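You operate a simulated robot arm through the tools that you are given. There is no shell and no other tool. Be economical: measure what you need, move in short steps, check, and stop when the job is done.

You run a simulated robot arm. Do the job below in one go: nothing can be reset, and whatever is moved stays where it is left.

## Task
Clear the set honey in the roaster's water on warm, then put the jar back.
Fine: switch the roaster off before you lift the jar out; then put its lid back. Set down upright: honey jar.

It is judged by the outcome, as a careful person would: the job done as asked, and still so three seconds after it is handed in. It fails if anything else is knocked over, pushed out of place, dropped, spilled or broken. A push-on lid holds only when it is set on centred and level and pressed home; a screw cap is set on level and turned clockwise until tight.

## Robot
A 7-joint arm with a two-finger parallel gripper on a trunk, on a base that drives. Base frame: it is fixed to the floor where the robot stands at the start and does not move with it; the origin is under the middle of the robot, x ahead of it, y to its left, z up; the surface under the hand at the start is at about z = 0.9. Readings come in m, degrees, newtons and seconds.
With the tool pointing down near the work surface it reaches from about 0.36 to 0.76 m from the robot's upright axis, wherever it stands. Its first joint turns from -143.0 to 143.0 degrees. Places, roughly: roaster dial [0.3, -0.1, 1]; roaster lid (46x32x10 cm) [0.5, -0.1, 1.1]; wire rack [0.5, -0.1, 1]. Payload 3 kg.
The TCP is the grasp point between the finger pads, 0.03 m short of the fingertips. In the tool frame z runs along the fingers and y along their closing line. Largest opening 0.094 m; finger width 0.028, thickness 0.01; the body of the gripper, 0.05 by 0.096 m, starts 0.055 m behind the TCP.
Orientation is that of the tool frame in the base frame, as a unit quaternion [w, x, y, z]. With the fingers straight down and closing along the base's y, the tool's x points along the base's -x, its y along +y and its z along -z.

## Interface
- The arm moves only by the tool servo_tool. Its argument "plan" is a list that holds one entry, the list of rows, each a list of 7 numbers: the gripper command, from -1 (shut) to 1 (fully open), values between in proportion, then the shift along the base's x, y, z in m, then the turn, a rotation vector about the base's x, y, z in degrees. In form: [[[fingers, x, y, z, wx, wy, wz], ...]]. A call has 1 to 8 rows; each row shifts and turns the commanded pose from where the row before left it. Rows are played at 5 a second. More than 0.05 m and 8.6 degrees between two rows, or a gripper value outside its range, and nothing of the call is played. Where a pose cannot be reached the arm comes as near as it can. A force on the tool above 50 N (or 10 N above the force at the start of the call, whichever is more), or a blocked arm, ends the call early, and 0.2 s more pass. Each finger travels about 0.045 m/s and halts on what it meets, pressing with about 42 N; the grip force reading is that of the motor and also rises with nothing between the fingers. The clock runs only during rows and for 0.2 s after the last one: add rows that do not move to give the fingers time. The reply holds the time, the measured pose of the TCP, the force on the tool along the base axes, the opening and the grip force, in the units named above and with some noise, with the torque about the TCP (base axes, N m) and any sound that the robot's microphone picked up, and new pictures: "views" is both (left out), scene, wrist or none.
- Cameras (640 x 400 px; columns grow to the right, rows downward): "scene" is now at [0.0368, 0.0986, 1.6477]; the picture's right is [-0.43, -0.90, 0.00], its down [-0.72, 0.34, -0.61] and it looks along [0.55, -0.26, -0.80] (base axes); focal length 257 px, centre (320, 200). "wrist" rides on the gripper at [0.076, 0.014, -0.102] in the tool frame; the picture's right is [-0.18, 0.98, 0.00], its down [-0.75, -0.14, -0.64] and it looks along [-0.63, -0.12, 0.77] (tool axes); focal length 243 px, centre (320, 200). There is no depth. A picture from a camera that has moved, and an enlarged one, comes with that camera's place and axes in the base frame and with its lens. The place of the scene camera against the robot may be out by one fixed shift of up to 0.018 m in any direction.
- raise_lower(by): slides the trunk up (or, below 0, down) by that many m; the arm and the scene camera ride with it, the base frame stays. It gives what a move gives, with no picture.
- base_move(legs): drives the robot by 1 to 6 legs, each [ahead, left, turn to the left] in m, m and degrees, along the robot's own axes; the way and the turn of a leg run together, so that a leg with both is an arc; at most 1.5 m and 180 degrees a leg. The arm and the cameras ride along, it lands a little off, and it stops where it bumps. It gives what a move gives, and a new picture of the scene camera.
- turn_head(pan, tilt): turns the head with the scene camera to pan (to the left, within 143 degrees either way) and tilt (down, from -29 to 69), counted from straight ahead of the robot. It gives what a move gives, and a new picture of the scene camera.
- close_up(camera, box): a new picture of the part [left, top, right, bottom] of that camera's present view, enlarged. No time passes.
- close_job(): hands the job in; it is judged then, once.

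Work in short steps. Places have to be worked out from the pictures, the camera data and where the tool is seen: move nearer, look again, correct. Check each grasp and each placing, and mend what went wrong. You have 120 turns and 260 pictures in all, those below and enlarged ones among them. Open the gripper and draw the arm clear of the work before you hand the job in, unless the task says otherwise; then end with one line.

The tools are called after "Call:" as name(argument=value, ...) on one line, values as JSON. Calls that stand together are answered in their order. servo_tool: Moves the arm, as the interface text tells. Its arguments: {"type":"object","properties":{"plan":{"type":"array","items":{"type":"array","items":{"type":"array","items":{"type":"number"}}}},"views":{"type":"string","enum":["both","scene","wrist","none"]}},"required":["plan"]} The other tools are called the same way: raise_lower (by) slides the trunk up or down; base_move (legs) drives the base; turn_head (pan, tilt) turns the head that bears the scene camera; close_up (camera, box) takes an enlarged picture of a part of a camera's view; close_job () hands the job in.

At the start:

```text
time_s: 0.0
position: [0.5845, -0.0243, 1.3118]
tool_rot: [0.0, 0.001, 1.0, 0.0]
wrist_force: [0.7, -0.8, -0.5]
wrist_torque: [0.02, 0.03, 0.0]
width: 0.0943
grip_force: 0.1
trunk travel left (down, up): [-0.104, 0.286]
robot x, y, heading: [-0.0, 0.0013, 0.0]
head pan, tilt: [-25.5, 52.6]
```

scene: 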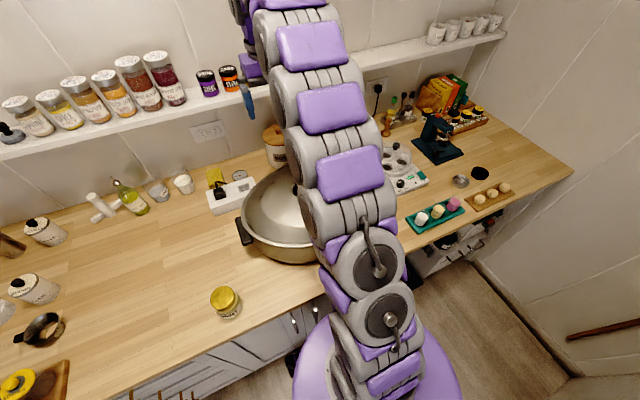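
wrist: 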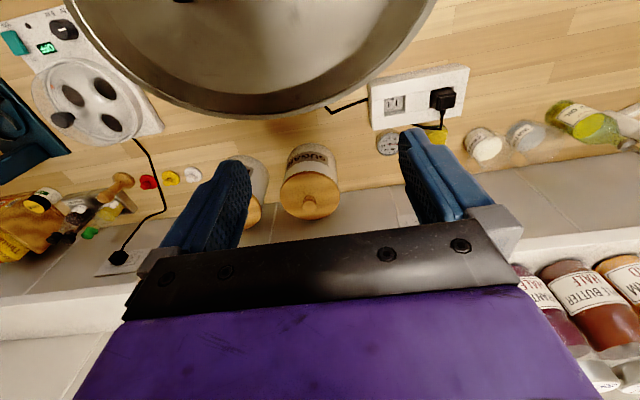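

The arm hides the roaster from the scene camera, so I first look closely at the jar and at the roaster as seen now.

Call:
close_up(camera="scene", box=[180, 150, 340, 330])

Call:
close_up(camera="scene", box=[0, 200, 160, 400])

Call:
servo_tool(plan=[[[1, -0.04, 0.05, 0, 0, 0, 0], [1, -0.04, 0.05, 0, 0, 0, 0], [1, -0.04, 0.05, 0, 0, 0, 0], [1, -0.04, 0.05, 0, 0, 0, 0], [1, -0.04, 0.05, 0, 0, 0, 0], [1, 0, 0.05, 0, 0, 0, 0]]])

```text
2.22 times, centred on (260, 240) of scene
camera zoom: at [0.0368, 0.0986, 1.6477], right [-0.43, -0.9, 0.0], down [-0.72, 0.34, -0.61], along [0.55, -0.26, -0.8], focal length 570 px, centre (453, 111)
```

zoom: 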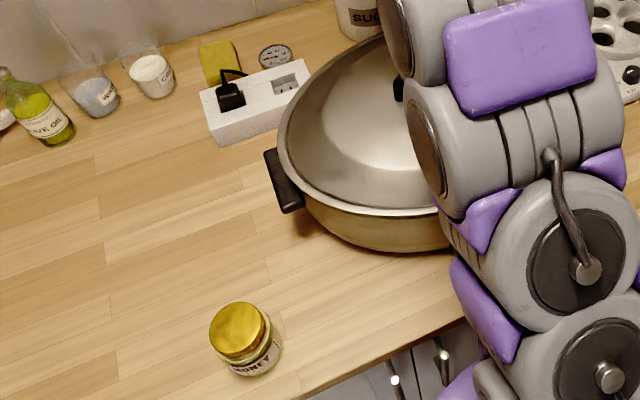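

```text
2.00 times, centred on (80, 300) of scene
camera zoom: at [0.0368, 0.0986, 1.6477], right [-0.43, -0.9, 0.0], down [-0.72, 0.34, -0.61], along [0.55, -0.26, -0.8], focal length 514 px, centre (800, 0)
```

zoom: 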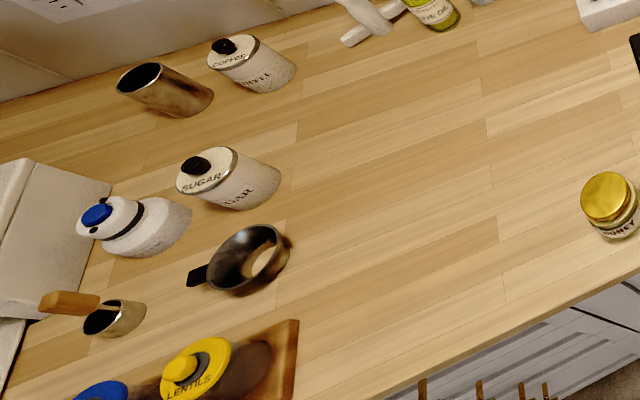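

```text
refused: row 1 steps farther than a row can; nothing moved
```

The step was too long; I move the hand left in shorter steps to clear the view.

Call:
servo_tool(plan=[[[1, -0.02, 0.045, 0, 0, 0, 0], [1, -0.02, 0.045, 0, 0, 0, 0], [1, -0.02, 0.045, 0, 0, 0, 0], [1, -0.02, 0.045, 0, 0, 0, 0], [1, -0.02, 0.045, 0, 0, 0, 0], [1, -0.02, 0.045, 0, 0, 0, 0], [1, -0.02, 0.045, 0, 0, 0, 0], [1, 0, 0.045, 0, 0, 0, 0]]])

Call:
turn_head(pan=-25, tilt=55)

```text
time_s: 1.8
position: [0.4445, 0.3399, 1.3117]
tool_rot: [0.0, 0.0, 1.0, -0.002]
wrist_force: [0.1, -0.3, -0.3]
wrist_torque: [0.0, 0.01, 0.02]
width: 0.094
grip_force: 0.3
trunk travel left (down, up): [-0.104, 0.286]
robot x, y, heading: [0.0032, -0.0005, -0.1]
head pan, tilt: [-25.5, 52.6]
camera scene: at [0.0376, 0.1051, 1.6472], right [-0.43, -0.9, 0.01], down [-0.72, 0.34, -0.61], along [0.55, -0.26, -0.79], focal length 257 px, centre (320, 200)
camera wrist: at [0.3683, 0.3514, 1.4159], right [0.18, 0.98, 0.0], down [0.75, -0.14, 0.64], along [0.63, -0.12, -0.77], focal length 243 px, centre (320, 200)
```

scene: 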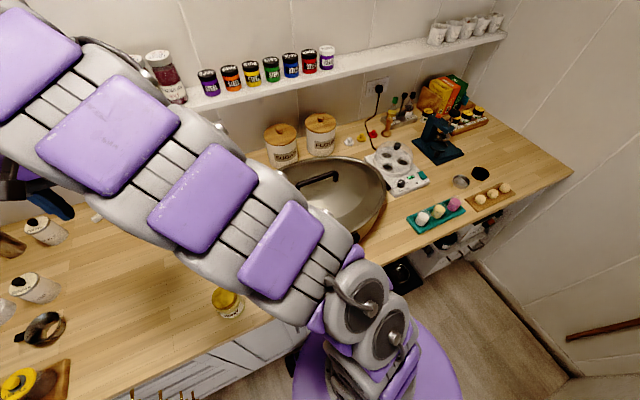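
wrist: 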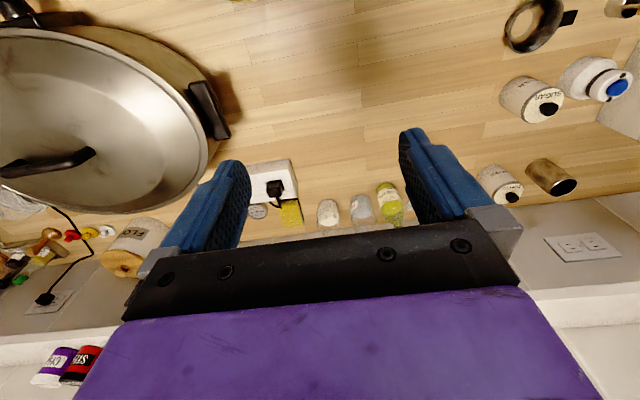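

```text
time_s: 2.4
position: [0.442, 0.3358, 1.3124]
tool_rot: [-0.001, -0.001, 1.0, -0.001]
wrist_force: [-0.8, -0.1, -0.1]
wrist_torque: [-0.01, 0.02, 0.0]
width: 0.0942
grip_force: 0.0
trunk travel left (down, up): [-0.104, 0.286]
robot x, y, heading: [0.0013, -0.0038, 0.1]
head pan, tilt: [-25.0, 55.0]
camera scene: at [0.0337, 0.1027, 1.6444], right [-0.42, -0.91, 0.0], down [-0.74, 0.34, -0.57], along [0.52, -0.24, -0.82], focal length 257 px, centre (320, 200)
```

scene: 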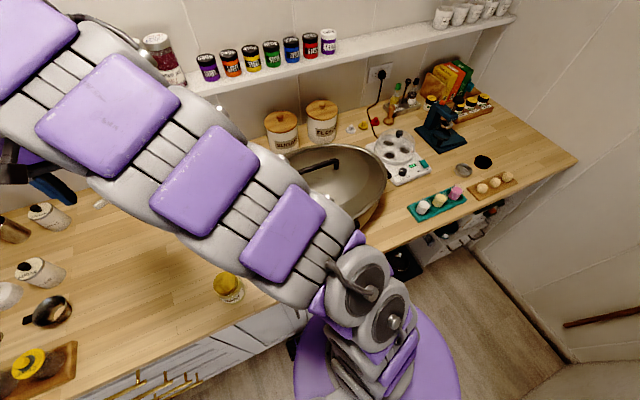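

The roaster's long axis lies along y, with a bar handle on the lid. I look closely at the power strip and the lid handle from the wrist camera.

Call:
close_up(camera="wrist", box=[220, 140, 420, 260])

Call:
close_up(camera="wrist", box=[0, 0, 260, 230])

Call:
close_up(camera="scene", box=[260, 80, 460, 260])

```text
3.20 times, centred on (320, 200) of wrist
camera zoom: at [0.3668, 0.3481, 1.4173], right [0.18, 0.98, 0.0], down [0.75, -0.14, 0.64], along [0.63, -0.12, -0.77], focal length 776 px, centre (320, 200)
```

zoom: 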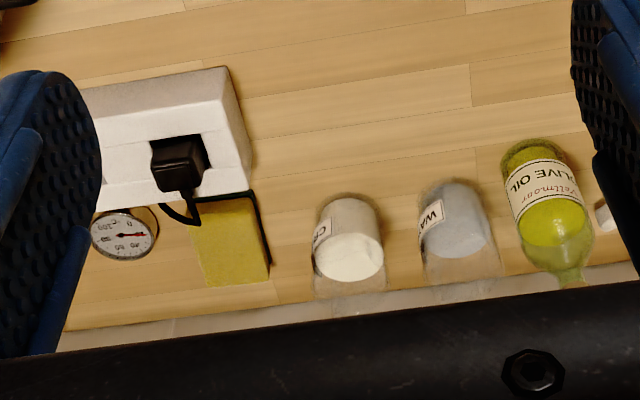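

```text
1.74 times, centred on (130, 115) of wrist
camera zoom: at [0.3668, 0.3481, 1.4173], right [0.18, 0.98, 0.0], down [0.75, -0.14, 0.64], along [0.63, -0.12, -0.77], focal length 422 px, centre (650, 348)
```

zoom: 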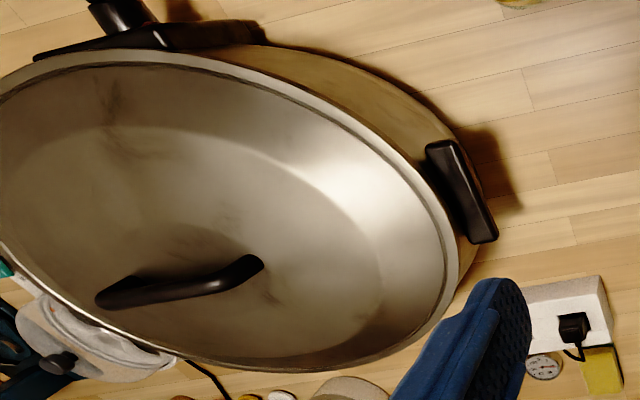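

```text
2.22 times, centred on (360, 170) of scene
camera zoom: at [0.0337, 0.1027, 1.6444], right [-0.42, -0.91, 0.0], down [-0.74, 0.34, -0.57], along [0.52, -0.24, -0.82], focal length 570 px, centre (231, 267)
```

zoom: 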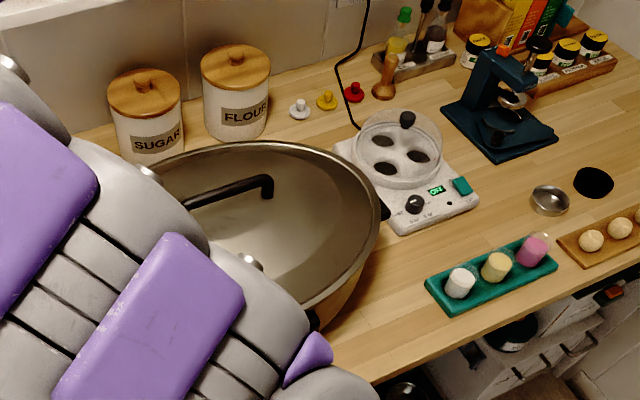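

I back the base off 0.4 m to see the roaster's front and its dial.

Call:
base_move(legs=[[-0.4, 0, 0]])

Call:
turn_head(pan=-8, tilt=35)

```text
time_s: 4.9
position: [0.0385, 0.3353, 1.3139]
tool_rot: [0.0, -0.002, 1.0, 0.0]
wrist_force: [-0.5, 0.3, 0.2]
wrist_torque: [0.02, -0.01, 0.01]
width: 0.0941
grip_force: 0.0
trunk travel left (down, up): [-0.104, 0.286]
robot x, y, heading: [-0.4015, -0.0001, 0.2]
head pan, tilt: [-25.0, 55.0]
camera scene: at [-0.3696, 0.1025, 1.6444], right [-0.42, -0.91, 0.0], down [-0.74, 0.34, -0.57], along [0.52, -0.24, -0.82], focal length 257 px, centre (320, 200)
```

scene: 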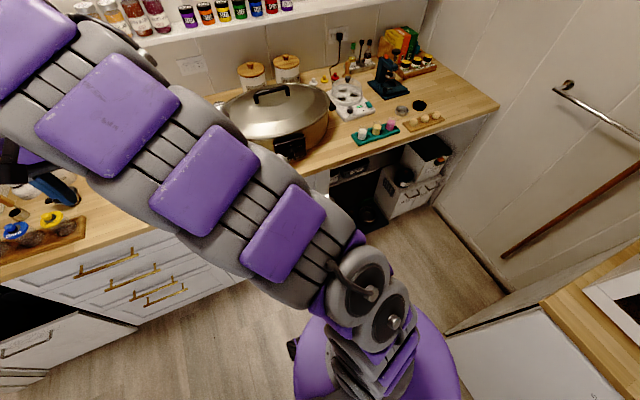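

```text
time_s: 5.8
position: [0.0379, 0.3356, 1.315]
tool_rot: [0.001, -0.002, 1.0, 0.0]
wrist_force: [0.3, -0.5, 0.6]
wrist_torque: [0.01, -0.02, 0.0]
width: 0.0942
grip_force: 0.0
trunk travel left (down, up): [-0.104, 0.286]
robot x, y, heading: [-0.4014, -0.0002, 0.2]
head pan, tilt: [-8.0, 35.0]
camera scene: at [-0.3468, 0.1214, 1.6724], right [-0.14, -0.99, 0.0], down [-0.57, 0.08, -0.82], along [0.81, -0.11, -0.58], focal length 257 px, centre (320, 200)
```

scene: 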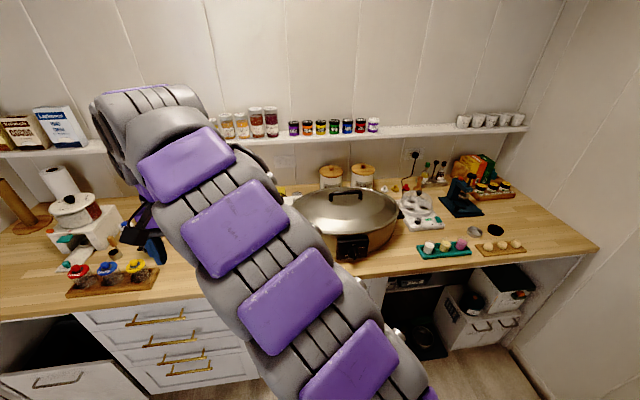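

The front panel shows now; I enlarge it.

Call:
close_up(camera="scene", box=[325, 225, 385, 265])

Call:
close_up(camera="scene", box=[280, 160, 450, 270])

```text
10.00 times, centred on (355, 245) of scene
camera zoom: at [-0.3468, 0.1214, 1.6724], right [-0.14, -0.99, 0.0], down [-0.57, 0.08, -0.82], along [0.81, -0.11, -0.58], focal length 2567 px, centre (-30, -250)
```

zoom: 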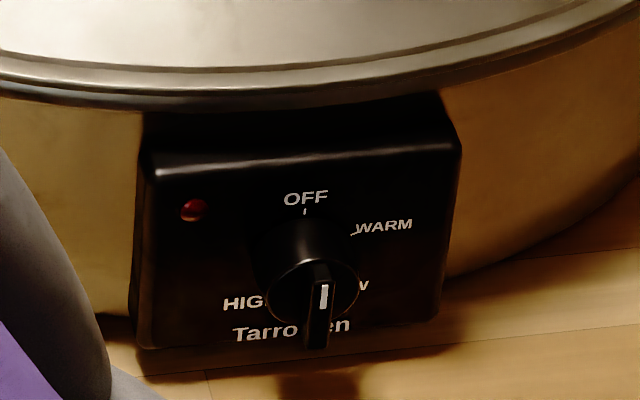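

```text
3.64 times, centred on (365, 215) of scene
camera zoom: at [-0.3468, 0.1214, 1.6724], right [-0.14, -0.99, 0.0], down [-0.57, 0.08, -0.82], along [0.81, -0.11, -0.58], focal length 934 px, centre (156, 146)
```

zoom: 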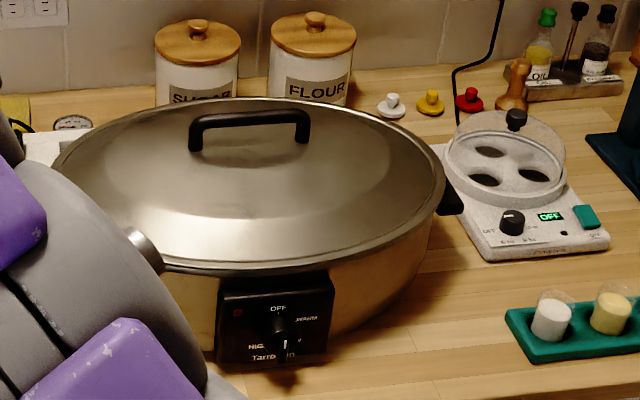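

The knob is a bar pointing up at OFF, WARM lies about 60° clockwise; the handle I judge at about (0.483, -0.093, 1.097), lying along y. I drive back to the counter and turn the hand over the handle.

Call:
base_move(legs=[[0.4, 0, 0]])

Call:
servo_tool(plan=[[[1, 0.0035, -0.036, 0, 0, 0, -7.5], [1, 0.0035, -0.036, 0, 0, 0, -7.5], [1, 0.0035, -0.036, 0, 0, 0, -7.5], [1, 0.0035, -0.036, 0, 0, 0, -7.5], [1, 0.0035, -0.036, 0, 0, 0, -7.5], [1, 0.0035, -0.036, 0, 0, 0, -7.5]]], views="none")

Call:
servo_tool(plan=[[[1, 0.0035, -0.036, 0, 0, 0, -7.5], [1, 0.0035, -0.036, 0, 0, 0, -7.5], [1, 0.0035, -0.036, 0, 0, 0, -7.5], [1, 0.0035, -0.036, 0, 0, 0, -7.5], [1, 0.0035, -0.036, 0, 0, 0, -7.5], [1, 0.0035, -0.036, 0, 0, 0, -7.5]]], views="wrist")

```text
time_s: 8.2
position: [0.4363, 0.3337, 1.3136]
tool_rot: [0.001, 0.0, 1.0, 0.001]
wrist_force: [0.1, 0.3, 0.2]
wrist_torque: [0.01, 0.01, 0.01]
width: 0.0941
grip_force: 0.1
trunk travel left (down, up): [-0.104, 0.286]
robot x, y, heading: [-0.0098, 0.0015, -0.0]
head pan, tilt: [-8.0, 35.0]
camera scene: at [0.0501, 0.1221, 1.6724], right [-0.14, -0.99, 0.0], down [-0.57, 0.08, -0.82], along [0.81, -0.12, -0.58], focal length 257 px, centre (320, 200)
```

scene: 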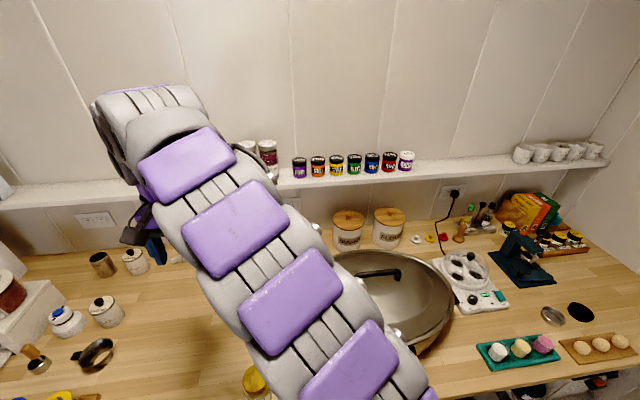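

```text
time_s: 9.6
position: [0.456, 0.1126, 1.3149]
tool_rot: [0.001, 0.384, 0.924, 0.0]
wrist_force: [0.0, 0.1, 0.4]
wrist_torque: [0.03, 0.02, -0.01]
width: 0.0941
grip_force: 0.1
trunk travel left (down, up): [-0.104, 0.286]
robot x, y, heading: [-0.0057, 0.0002, -0.1]
head pan, tilt: [-8.0, 35.0]
```

```text
time_s: 11.0
position: [0.4758, -0.1037, 1.316]
tool_rot: [0.002, 0.708, 0.706, -0.001]
wrist_force: [0.5, -1.2, 0.0]
wrist_torque: [0.01, 0.04, 0.01]
width: 0.094
grip_force: 0.2
trunk travel left (down, up): [-0.104, 0.286]
robot x, y, heading: [-0.004, -0.0009, 0.1]
head pan, tilt: [-8.0, 35.0]
camera wrist: at [0.4904, -0.0292, 1.4191], right [0.98, -0.19, 0.0], down [-0.14, -0.75, 0.64], along [-0.12, -0.63, -0.77], focal length 243 px, centre (320, 200)
```

wrist: 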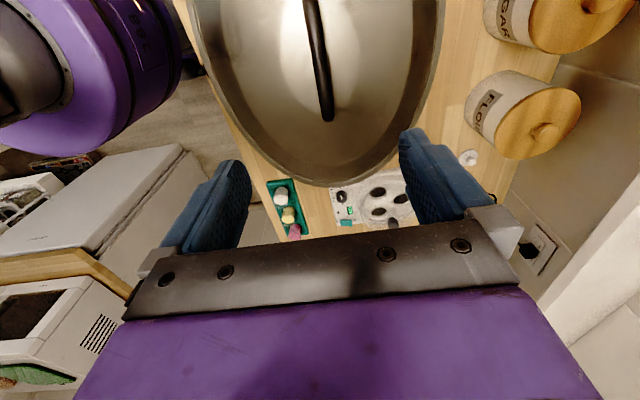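

The handle lies at x≈0.477, y from about -0.02 to -0.16. I come down over it to z 1.16 and look.

Call:
servo_tool(plan=[[[1, 0.0, 0.004, -0.04, 0, 0, 0], [1, 0.0, 0.004, -0.04, 0, 0, 0], [1, 0.0, 0, -0.04, 0, 0, 0], [1, 0.0, 0, -0.035, 0, 0, 0]]])

```text
time_s: 12.0
position: [0.4755, -0.0908, 1.1599]
tool_rot: [0.002, 0.707, 0.707, -0.001]
wrist_force: [0.5, -0.2, -0.3]
wrist_torque: [0.0, -0.01, 0.01]
width: 0.0939
grip_force: 0.0
trunk travel left (down, up): [-0.104, 0.286]
robot x, y, heading: [-0.0073, -0.0007, 0.0]
head pan, tilt: [-8.0, 35.0]
camera scene: at [0.0497, 0.1182, 1.6727], right [-0.14, -0.99, 0.0], down [-0.57, 0.08, -0.82], along [0.81, -0.11, -0.58], focal length 257 px, centre (320, 200)
camera wrist: at [0.4896, -0.0166, 1.2634], right [0.98, -0.18, 0.0], down [-0.14, -0.75, 0.64], along [-0.12, -0.63, -0.76], focal length 243 px, centre (320, 200)
```

scene: 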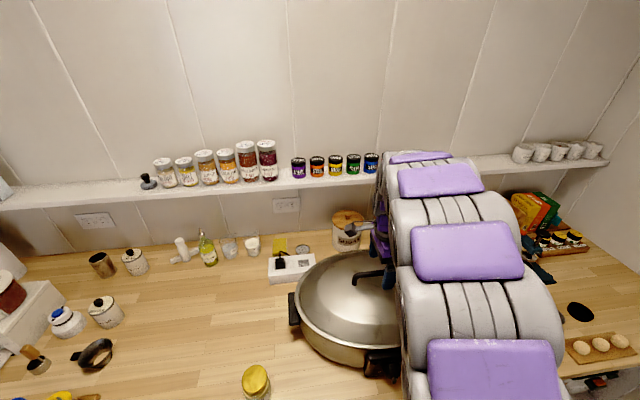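
wrist: 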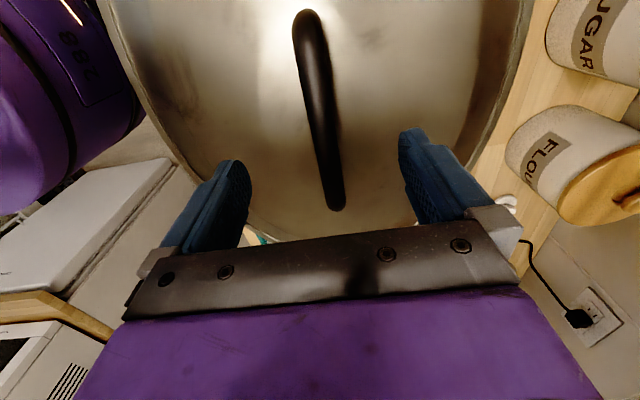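

Handle bar is centred near (0.478, -0.092). I go down 0.05 m so the fingers straddle it, then look before shutting.

Call:
servo_tool(plan=[[[1, 0.001, 0, -0.025, 0, 0, 0], [1, 0.001, 0, -0.025, 0, 0, 0], [1, 0, 0, 0, 0, 0, 0]]])

```text
time_s: 13.0
position: [0.4766, -0.091, 1.1134]
tool_rot: [0.005, 0.707, 0.707, 0.001]
wrist_force: [-1.7, -1.6, 31.7]
wrist_torque: [0.18, 1.6, -0.27]
width: 0.0941
grip_force: 0.0
trunk travel left (down, up): [-0.104, 0.286]
robot x, y, heading: [-0.0048, -0.0008, 0.1]
head pan, tilt: [-8.0, 35.0]
stopped in row 3: the force on the tool passed its limit at 52 N (the readings are from after the stop); the commanded pose is now the measured one
camera scene: at [0.0452, 0.1185, 1.6731], right [-0.14, -0.99, 0.0], down [-0.57, 0.08, -0.82], along [0.81, -0.11, -0.57], focal length 257 px, centre (320, 200)
camera wrist: at [0.4902, -0.0162, 1.2169], right [0.98, -0.18, 0.01], down [-0.15, -0.75, 0.64], along [-0.11, -0.64, -0.76], focal length 243 px, centre (320, 200)
```

scene: 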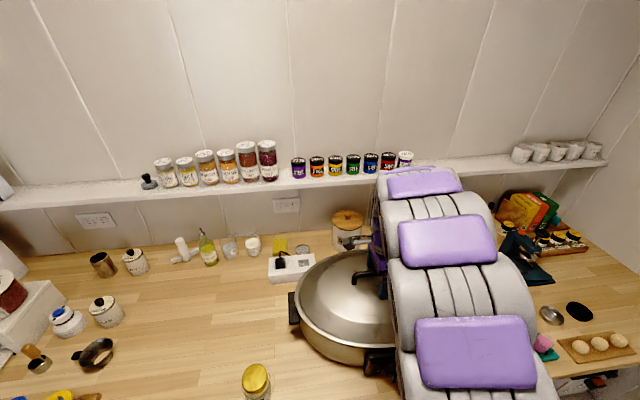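
wrist: 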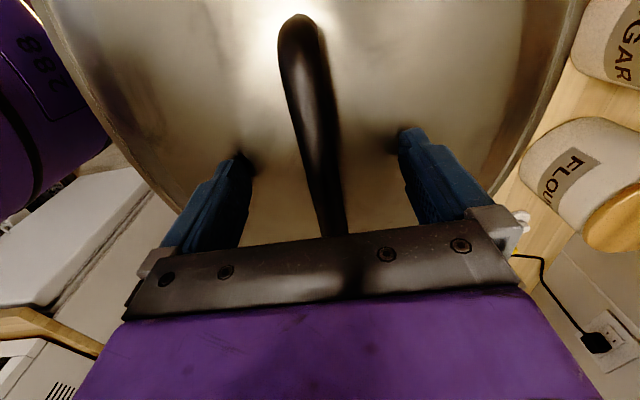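

The fingertips have met the dome, with the bar between them. I rise 8 mm and shut the fingers.

Call:
servo_tool(plan=[[[1, 0, 0, 0.008, 0, 0, 0], [-1, 0, 0, 0, 0, 0, 0], [-1, 0, 0, 0, 0, 0, 0], [-1, 0, 0, 0, 0, 0, 0], [-1, 0, 0, 0, 0, 0, 0], [-1, 0, 0, 0, 0, 0, 0], [-1, 0, 0, 0, 0, 0, 0]]], views="wrist")

```text
time_s: 14.6
position: [0.4787, -0.0924, 1.1183]
tool_rot: [0.004, 0.707, 0.708, 0.001]
wrist_force: [2.7, -0.6, 1.3]
wrist_torque: [0.25, -0.07, -0.29]
width: 0.0202
grip_force: 41.9
trunk travel left (down, up): [-0.104, 0.286]
robot x, y, heading: [-0.0061, 0.0003, 0.1]
head pan, tilt: [-8.0, 35.0]
camera wrist: at [0.4927, -0.0162, 1.2219], right [0.98, -0.18, 0.01], down [-0.14, -0.75, 0.64], along [-0.11, -0.63, -0.76], focal length 243 px, centre (320, 200)
```

wrist: 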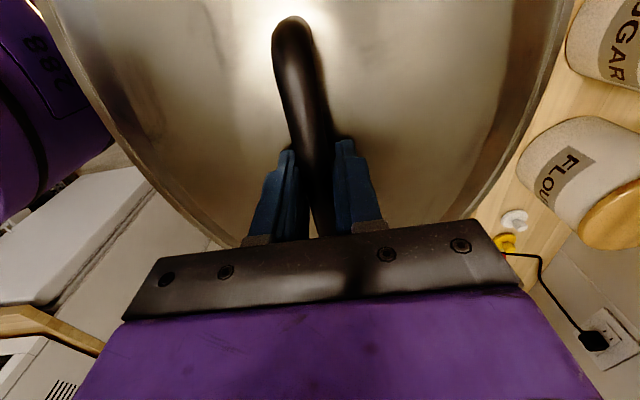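

Bar gripped (20 mm). I lift the lid straight up, gently.

Call:
servo_tool(plan=[[[-1, 0, 0, 0.01, 0, 0, 0], [-1, 0, 0, 0.015, 0, 0, 0], [-1, 0, 0, 0.02, 0, 0, 0], [-1, 0, 0, 0.03, 0, 0, 0], [-1, 0, 0, 0.03, 0, 0, 0], [-1, 0, 0, 0.03, 0, 0, 0], [-1, 0, 0, 0.03, 0, 0, 0]]])

```text
time_s: 16.2
position: [0.4796, -0.0925, 1.2846]
tool_rot: [0.005, 0.706, 0.708, 0.001]
wrist_force: [0.4, 0.6, -7.1]
wrist_torque: [-0.03, 0.02, 0.0]
width: 0.0202
grip_force: 42.0
trunk travel left (down, up): [-0.104, 0.286]
robot x, y, heading: [-0.0068, -0.0005, 0.3]
head pan, tilt: [-8.0, 35.0]
camera scene: at [0.0498, 0.1177, 1.6727], right [-0.14, -0.99, 0.0], down [-0.57, 0.08, -0.82], along [0.81, -0.11, -0.58], focal length 257 px, centre (320, 200)
camera wrist: at [0.4928, -0.0171, 1.3873], right [0.98, -0.18, 0.01], down [-0.14, -0.75, 0.64], along [-0.11, -0.64, -0.76], focal length 243 px, centre (320, 200)
```

scene: 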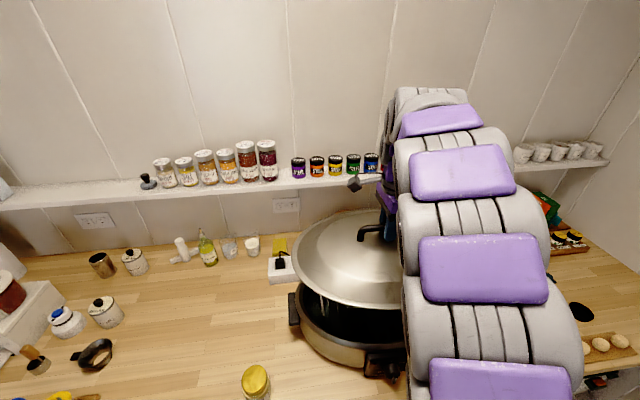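
wrist: 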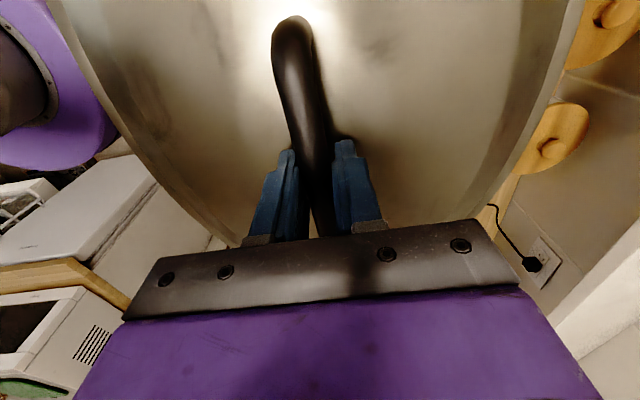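

The lid hangs level, about 0.7 kg. I carry it left over the empty counter to about (0.48, 0.445), turning it 90° so its long side runs along x, between the jar and the skillet.

Call:
servo_tool(plan=[[[-1, 0, 0.0384, 0, 0, 0, 6.43], [-1, 0, 0.0384, 0, 0, 0, 6.43], [-1, 0, 0.0384, 0, 0, 0, 6.43], [-1, 0, 0.0384, 0, 0, 0, 6.43], [-1, 0, 0.0384, 0, 0, 0, 6.43], [-1, 0, 0.0384, 0, 0, 0, 6.43], [-1, 0, 0.0384, 0, 0, 0, 6.43]]], views="none")

Call:
servo_tool(plan=[[[-1, 0, 0.0384, 0, 0, 0, 6.43], [-1, 0, 0.0384, 0, 0, 0, 6.43], [-1, 0, 0.0384, 0, 0, 0, 6.43], [-1, 0, 0.0384, 0, 0, 0, 6.43], [-1, 0, 0.0384, 0, 0, 0, 6.43], [-1, 0, 0.0384, 0, 0, 0, 6.43], [-1, 0, 0.0384, 0, 0, 0, 6.43]]])

Call:
turn_head(pan=25, tilt=48)

```text
time_s: 17.8
position: [0.4782, 0.1821, 1.2858]
tool_rot: [0.003, 0.381, 0.925, 0.002]
wrist_force: [-0.2, 0.6, -7.0]
wrist_torque: [-0.06, -0.03, 0.01]
width: 0.0197
grip_force: 42.0
trunk travel left (down, up): [-0.104, 0.286]
robot x, y, heading: [-0.0071, 0.003, 0.1]
head pan, tilt: [-8.0, 35.0]
```

```text
time_s: 19.4
position: [0.4734, 0.4396, 1.2386]
tool_rot: [-0.001, 0.0, 1.0, 0.0]
wrist_force: [2.2, 0.0, -9.7]
wrist_torque: [0.08, -0.01, -0.01]
width: 0.0154
grip_force: 41.7
out of reach, approached as far as the arm can: row 6
trunk travel left (down, up): [-0.104, 0.286]
robot x, y, heading: [-0.0087, 0.0003, -0.0]
head pan, tilt: [-8.0, 35.0]
camera scene: at [0.055, 0.1313, 1.6714], right [-0.14, -0.99, 0.01], down [-0.57, 0.07, -0.82], along [0.81, -0.12, -0.58], focal length 257 px, centre (320, 200)
camera wrist: at [0.3971, 0.4522, 1.343], right [0.18, 0.98, 0.0], down [0.76, -0.14, 0.64], along [0.63, -0.12, -0.77], focal length 243 px, centre (320, 200)
```

scene: 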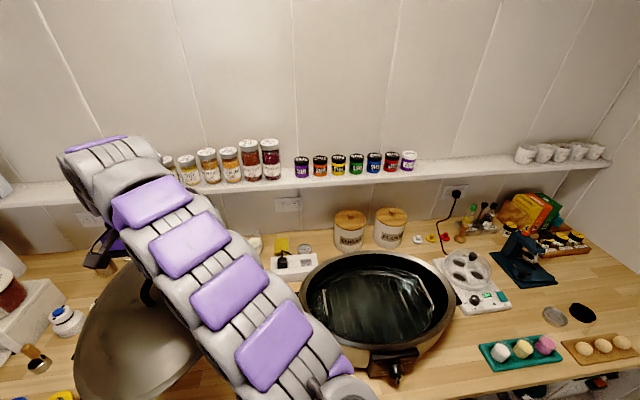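
wrist: 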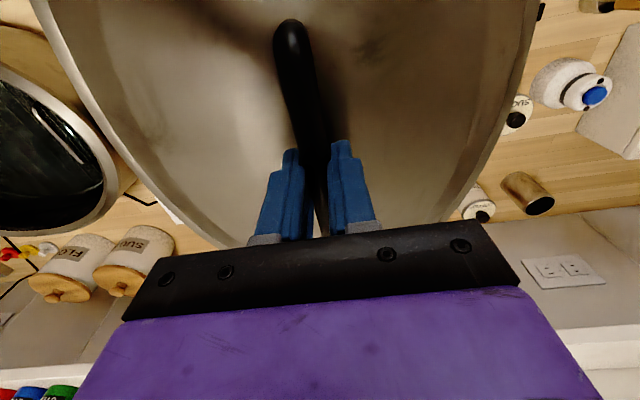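

```text
time_s: 20.4
position: [0.4672, 0.4364, 1.243]
tool_rot: [0.002, -0.001, 1.0, 0.001]
wrist_force: [0.4, 0.5, -7.7]
wrist_torque: [0.03, -0.02, -0.03]
width: 0.0152
grip_force: 42.3
trunk travel left (down, up): [-0.104, 0.286]
robot x, y, heading: [-0.0068, 0.0016, 0.1]
head pan, tilt: [25.0, 48.0]
camera scene: at [0.0348, 0.1775, 1.6523], right [0.42, -0.91, 0.01], down [-0.68, -0.32, -0.67], along [0.6, 0.28, -0.75], focal length 257 px, centre (320, 200)
```

scene: 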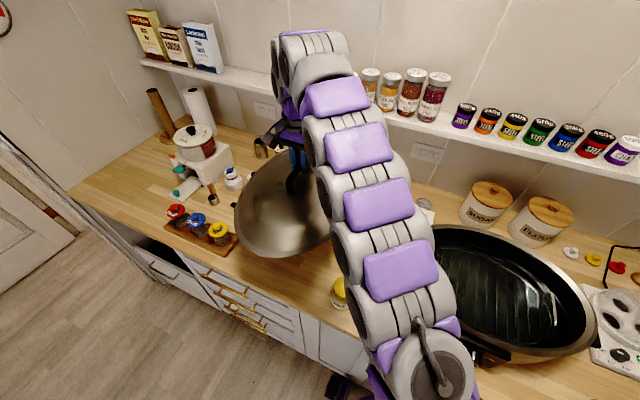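

The lid is over the clear patch; the grip closed slightly (15 mm), so I lower it now without delay and look.

Call:
servo_tool(plan=[[[-1, 0.003, 0.003, -0.03, 0, 0, 0], [-1, 0.003, 0.003, -0.03, 0, 0, 0], [-1, 0, 0, -0.03, 0, 0, 0], [-1, 0, 0, -0.03, 0, 0, 0]]])

```text
time_s: 21.4
position: [0.4725, 0.4378, 1.1225]
tool_rot: [0.002, -0.001, 1.0, 0.004]
wrist_force: [0.9, -0.4, -6.6]
wrist_torque: [0.07, -0.01, 0.01]
width: 0.0154
grip_force: 42.2
trunk travel left (down, up): [-0.104, 0.286]
robot x, y, heading: [-0.0071, 0.0006, 0.1]
head pan, tilt: [25.0, 48.0]
camera scene: at [0.0352, 0.1698, 1.6529], right [0.42, -0.91, 0.0], down [-0.68, -0.32, -0.67], along [0.6, 0.28, -0.75], focal length 257 px, centre (320, 200)
camera wrist: at [0.396, 0.4485, 1.227], right [0.18, 0.98, 0.01], down [0.75, -0.15, 0.64], along [0.63, -0.11, -0.77], focal length 243 px, centre (320, 200)
```

scene: 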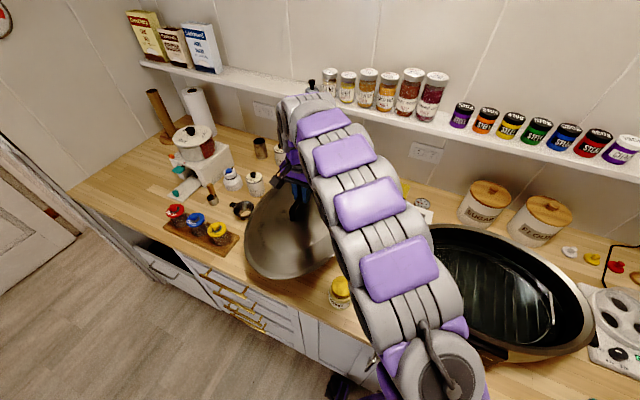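
wrist: 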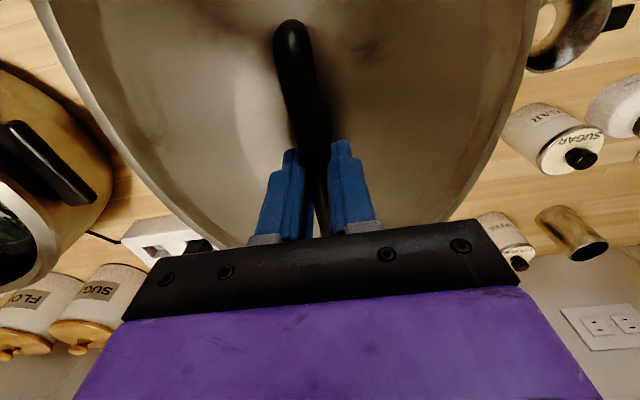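

Lid stands clear of jar, strip and skillet. I go on down slowly towards contact.

Call:
servo_tool(plan=[[[-1, 0, 0, -0.025, 0, 0, 0], [-1, 0, 0, -0.025, 0, 0, 0], [-1, 0, 0, -0.01, 0, 0, 0], [-1, 0, 0, -0.01, 0, 0, 0], [-1, 0, 0, -0.01, 0, 0, 0]]])

```text
time_s: 22.6
position: [0.4725, 0.4402, 1.0437]
tool_rot: [0.002, -0.001, 1.0, 0.004]
wrist_force: [-0.3, 0.5, -7.2]
wrist_torque: [0.02, 0.01, 0.0]
width: 0.0156
grip_force: 42.5
trunk travel left (down, up): [-0.104, 0.286]
robot x, y, heading: [-0.0068, 0.0028, -0.1]
head pan, tilt: [25.0, 48.0]
camera scene: at [0.035, 0.1696, 1.653], right [0.42, -0.91, 0.0], down [-0.68, -0.32, -0.67], along [0.6, 0.28, -0.75], focal length 257 px, centre (320, 200)
camera wrist: at [0.3963, 0.451, 1.1469], right [0.18, 0.98, 0.01], down [0.75, -0.14, 0.64], along [0.63, -0.11, -0.77], focal length 243 px, centre (320, 200)
```

scene: 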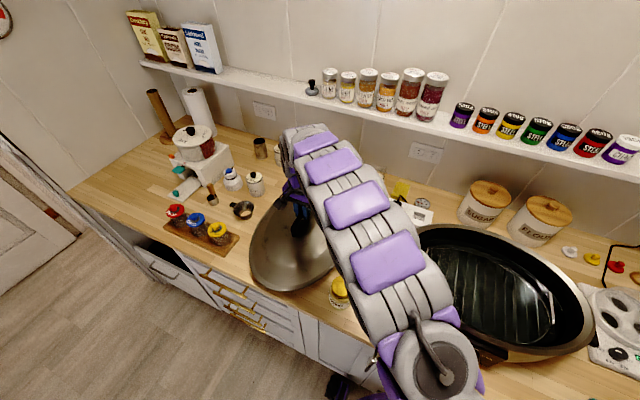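
wrist: 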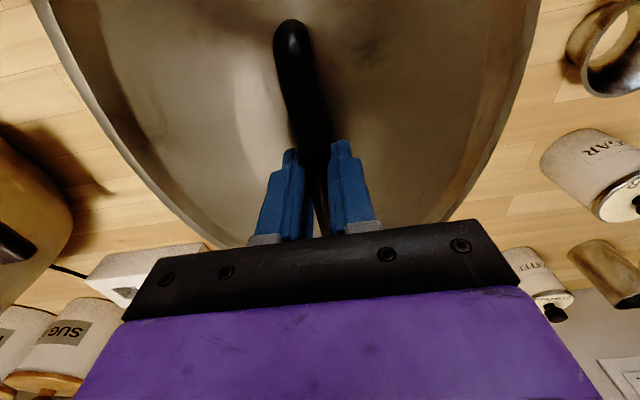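

Not touching yet. I shift 0.02 m away from the counter's front edge and keep lowering.

Call:
servo_tool(plan=[[[-1, 0.01, 0, 0, 0, 0, 0], [-1, 0.01, 0, -0.005, 0, 0, 0], [-1, 0, 0, -0.01, 0, 0, 0], [-1, 0, 0, -0.01, 0, 0, 0], [-1, 0, 0, -0.008, 0, 0, 0], [-1, 0, 0, -0.008, 0, 0, 0], [-1, 0, 0, -0.008, 0, 0, 0]]], views="wrist")

```text
time_s: 24.2
position: [0.4952, 0.4364, 0.995]
tool_rot: [0.002, -0.001, 1.0, 0.004]
wrist_force: [4.0, 0.5, 3.5]
wrist_torque: [0.02, 1.18, 0.14]
width: 0.0156
grip_force: 41.5
trunk travel left (down, up): [-0.104, 0.286]
robot x, y, heading: [-0.0087, -0.0028, -0.0]
head pan, tilt: [25.0, 48.0]
camera wrist: at [0.4178, 0.4482, 1.0985], right [0.18, 0.98, 0.01], down [0.75, -0.15, 0.64], along [0.63, -0.11, -0.76], focal length 243 px, centre (320, 200)
```

wrist: 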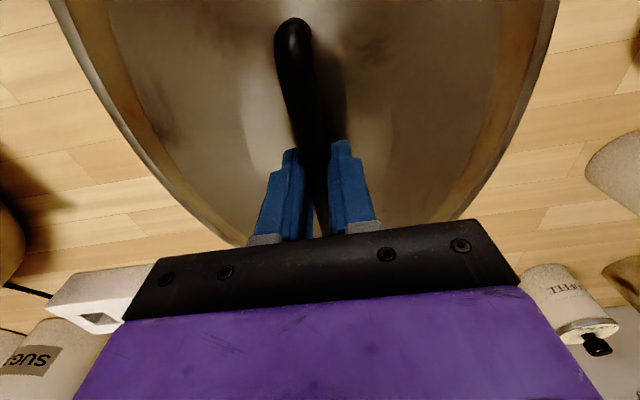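

Contact has begun (force up from -7 to +3.5 N). I press 4 mm more, then open the fingers.

Call:
servo_tool(plan=[[[-1, 0, 0, -0.003, 0, 0, 0], [-1, 0, 0, 0, 0, 0, 0], [-0.4, 0, 0, 0, 0, 0, 0], [-0.4, 0, 0, 0, 0, 0, 0], [0.2, 0, 0, 0, 0, 0, 0], [0.6, 0, 0, 0, 0, 0, 0], [0.6, 0, 0, 0, 0, 0, 0]]])

```text
time_s: 25.8
position: [0.4924, 0.4359, 0.9916]
tool_rot: [0.001, -0.001, 1.0, 0.002]
wrist_force: [0.3, -0.4, -0.3]
wrist_torque: [0.01, 0.01, 0.0]
width: 0.0751
grip_force: 0.1
trunk travel left (down, up): [-0.104, 0.286]
robot x, y, heading: [-0.0094, -0.003, -0.2]
head pan, tilt: [25.0, 48.0]
camera scene: at [0.034, 0.1685, 1.6532], right [0.42, -0.91, 0.0], down [-0.68, -0.32, -0.67], along [0.6, 0.28, -0.75], focal length 257 px, centre (320, 200)
camera wrist: at [0.4168, 0.4487, 1.0947], right [0.18, 0.98, 0.01], down [0.75, -0.14, 0.64], along [0.63, -0.11, -0.77], focal length 243 px, centre (320, 200)
```

scene: 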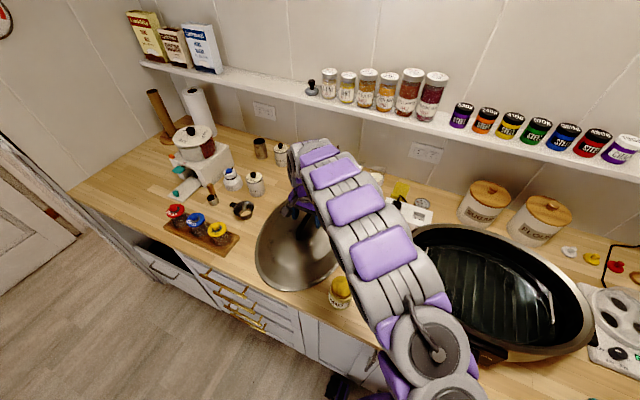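
wrist: 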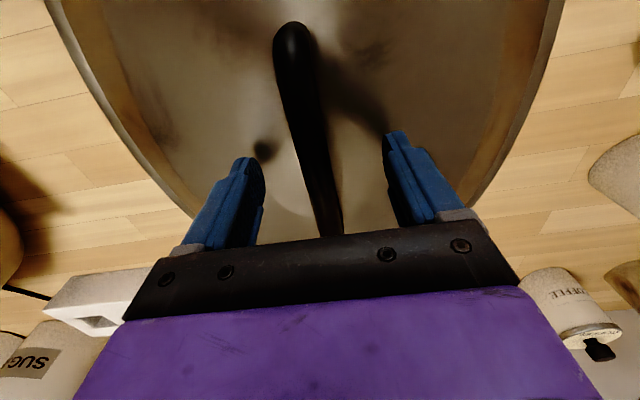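

The lid rests on the counter. I raise the hand and move back to above the jar, to look from the wrist.

Call:
servo_tool(plan=[[[1, 0, 0, 0.04, 0, 0, 0], [1, 0, 0, 0.05, 0, 0, 0], [1, 0, 0, 0.05, 0, 0, 0], [1, 0, 0, 0.05, 0, 0, 0], [1, -0.03, -0.035, 0.01, 0, 0, 0], [1, -0.03, -0.035, 0, 0, 0, 0], [1, -0.03, -0.035, 0, 0, 0, 0]]])

Call:
servo_tool(plan=[[[1, -0.025, -0.035, 0, 0, 0, 0], [1, -0.02, -0.035, 0, 0, 0, 0], [1, -0.02, -0.03, 0, 0, 0, 0]]])

```text
time_s: 27.4
position: [0.3988, 0.3308, 1.1947]
tool_rot: [0.002, -0.001, 1.0, 0.003]
wrist_force: [0.5, -0.2, 0.5]
wrist_torque: [-0.01, -0.01, 0.06]
width: 0.0941
grip_force: 0.0
trunk travel left (down, up): [-0.104, 0.286]
robot x, y, heading: [-0.009, -0.001, 0.1]
head pan, tilt: [25.0, 48.0]
camera scene: at [0.0305, 0.1645, 1.6537], right [0.42, -0.91, 0.0], down [-0.67, -0.31, -0.67], along [0.61, 0.28, -0.74], focal length 257 px, centre (320, 200)
camera wrist: at [0.3227, 0.3423, 1.2986], right [0.18, 0.98, 0.01], down [0.75, -0.14, 0.64], along [0.63, -0.11, -0.77], focal length 243 px, centre (320, 200)
```

scene: 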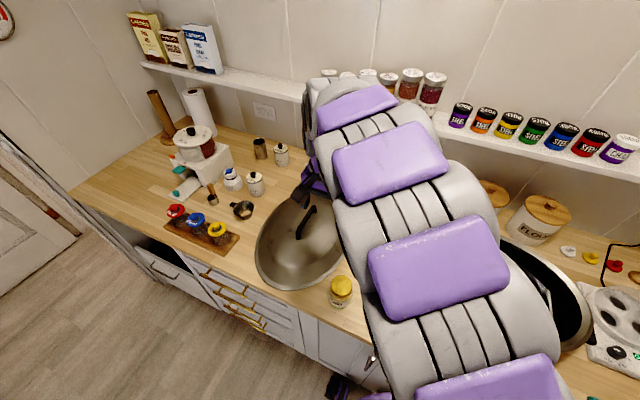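
wrist: 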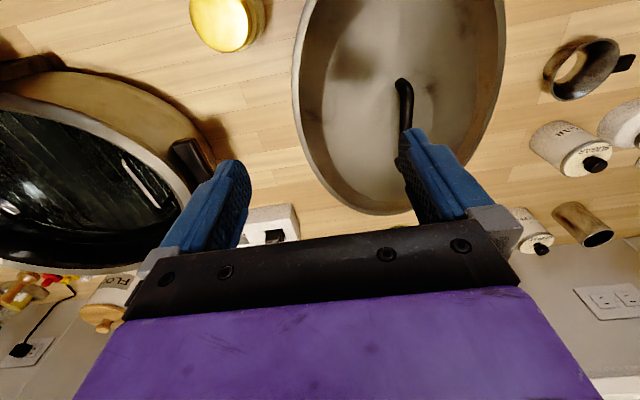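

```text
time_s: 28.2
position: [0.3342, 0.2312, 1.1925]
tool_rot: [0.001, -0.001, 1.0, 0.004]
wrist_force: [-0.1, 0.5, 0.0]
wrist_torque: [0.0, -0.04, 0.04]
width: 0.0941
grip_force: 0.0
trunk travel left (down, up): [-0.104, 0.286]
robot x, y, heading: [-0.0063, 0.001, 0.2]
head pan, tilt: [25.0, 48.0]
camera scene: at [0.0307, 0.1618, 1.654], right [0.42, -0.91, 0.0], down [-0.67, -0.31, -0.67], along [0.61, 0.28, -0.74], focal length 257 px, centre (320, 200)
camera wrist: at [0.2585, 0.2427, 1.2964], right [0.18, 0.98, 0.01], down [0.75, -0.14, 0.64], along [0.63, -0.11, -0.77], focal length 243 px, centre (320, 200)
```

scene: 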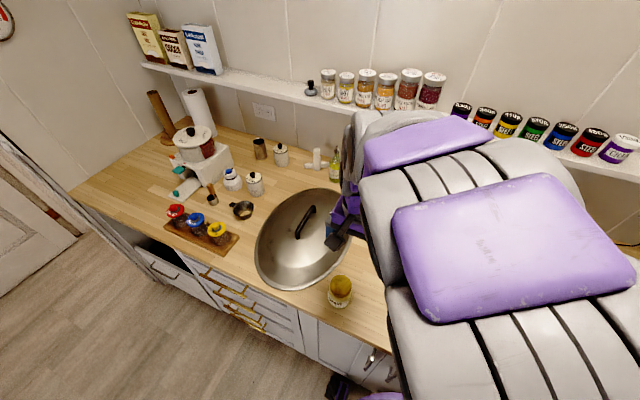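
wrist: 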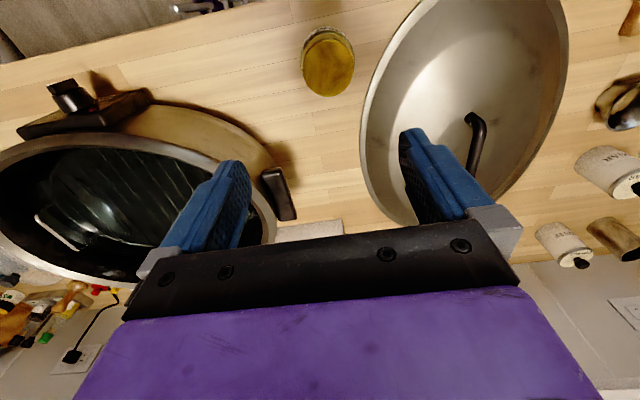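

The jar's lid centre works out at about (0.317, 0.243), about 6 cm across. I move over it and come down to z 1.06.

Call:
servo_tool(plan=[[[1, -0.008, 0.006, -0.03, 0, 0, 0], [1, -0.008, 0.006, -0.04, 0, 0, 0], [1, 0, 0, -0.04, 0, 0, 0], [1, 0, 0, -0.02, 0, 0, 0], [1, 0, 0, 0, 0, 0, 0]]])

```text
time_s: 29.4
position: [0.3217, 0.2442, 1.0621]
tool_rot: [0.001, 0.0, 1.0, 0.004]
wrist_force: [0.1, -0.2, 0.9]
wrist_torque: [0.0, -0.01, 0.0]
width: 0.0939
grip_force: 0.1
trunk travel left (down, up): [-0.104, 0.286]
robot x, y, heading: [-0.0029, -0.0015, -0.1]
head pan, tilt: [25.0, 48.0]
camera scene: at [0.0323, 0.1664, 1.6535], right [0.42, -0.91, 0.0], down [-0.67, -0.32, -0.67], along [0.61, 0.28, -0.74], focal length 257 px, centre (320, 200)
camera wrist: at [0.2454, 0.2566, 1.1653], right [0.18, 0.98, 0.01], down [0.75, -0.14, 0.64], along [0.63, -0.11, -0.77], focal length 243 px, centre (320, 200)
```

scene: 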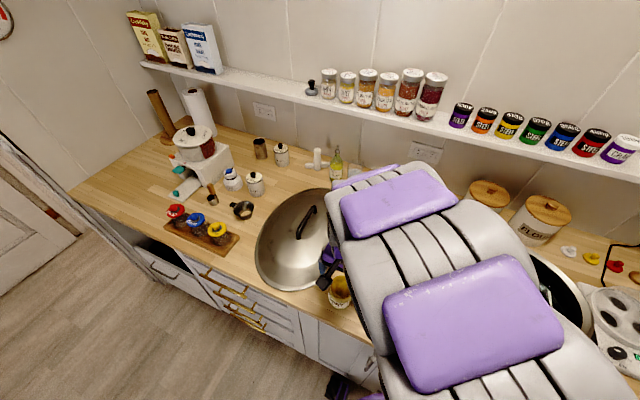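
wrist: 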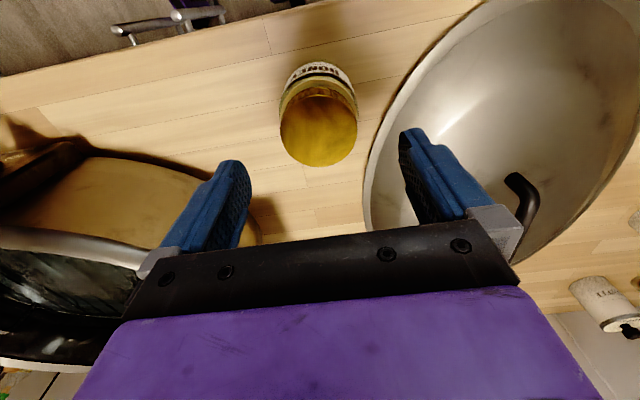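

The jar top centre is near (0.316, 0.244), top about z 1.0. I narrow the fingers a little and descend to z 0.97 around it, watching the force.

Call:
servo_tool(plan=[[[0.75, -0.005, 0, -0.02, 0, 0, 0], [0.75, 0, 0, -0.02, 0, 0, 0], [0.75, 0, 0, -0.02, 0, 0, 0], [0.75, 0, 0, -0.02, 0, 0, 0], [0.75, 0, 0, -0.01, 0, 0, 0], [0.75, 0, 0, 0, 0, 0, 0]]])

```text
time_s: 30.8
position: [0.3162, 0.2452, 0.9717]
tool_rot: [0.002, -0.001, 1.0, 0.003]
wrist_force: [0.7, -0.1, 0.5]
wrist_torque: [-0.02, 0.01, 0.01]
width: 0.0822
grip_force: 0.0
trunk travel left (down, up): [-0.104, 0.286]
robot x, y, heading: [-0.0091, -0.0023, -0.1]
head pan, tilt: [25.0, 48.0]
camera scene: at [0.0326, 0.1672, 1.6534], right [0.42, -0.91, 0.0], down [-0.67, -0.32, -0.67], along [0.61, 0.28, -0.74], focal length 257 px, centre (320, 200)
camera wrist: at [0.2411, 0.2577, 1.0756], right [0.18, 0.98, 0.01], down [0.75, -0.14, 0.64], along [0.63, -0.11, -0.76], focal length 243 px, centre (320, 200)
```

scene: 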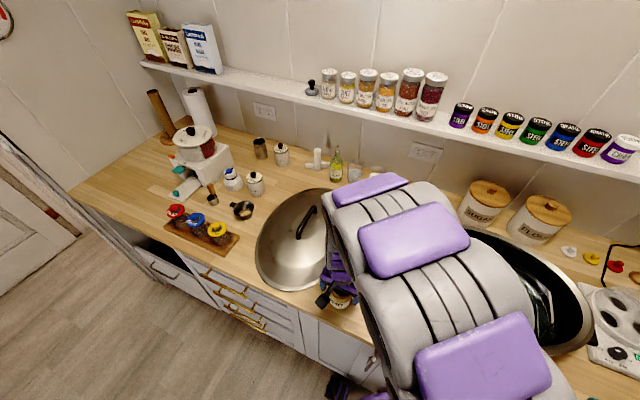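
wrist: 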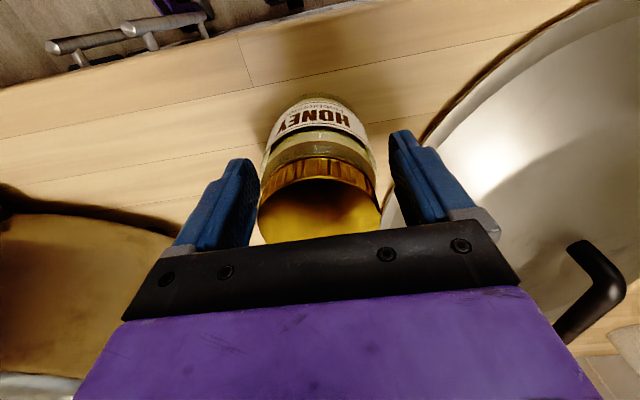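

The jar sits between the fingers. I close on it.

Call:
servo_tool(plan=[[[-1, 0, 0, 0, 0, 0, 0], [-1, 0, 0, 0, 0, 0, 0], [-1, 0, 0, 0, 0, 0, 0], [-1, 0, 0, 0, 0, 0, 0]]], views="wrist")

```text
time_s: 31.8
position: [0.3176, 0.2459, 0.9728]
tool_rot: [0.002, -0.001, 1.0, 0.004]
wrist_force: [0.0, -1.9, -0.2]
wrist_torque: [-0.19, -0.07, -0.01]
width: 0.0671
grip_force: 41.8
trunk travel left (down, up): [-0.104, 0.286]
robot x, y, heading: [-0.0071, -0.0016, 0.0]
head pan, tilt: [25.0, 48.0]
camera wrist: at [0.2411, 0.2574, 1.0756], right [0.18, 0.98, 0.01], down [0.75, -0.14, 0.64], along [0.63, -0.11, -0.77], focal length 243 px, centre (320, 200)
```

wrist: 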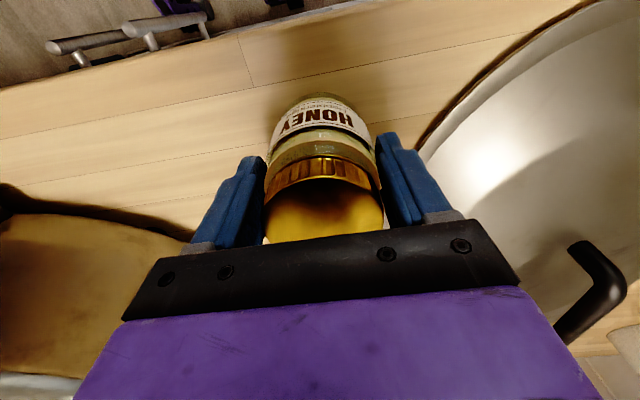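

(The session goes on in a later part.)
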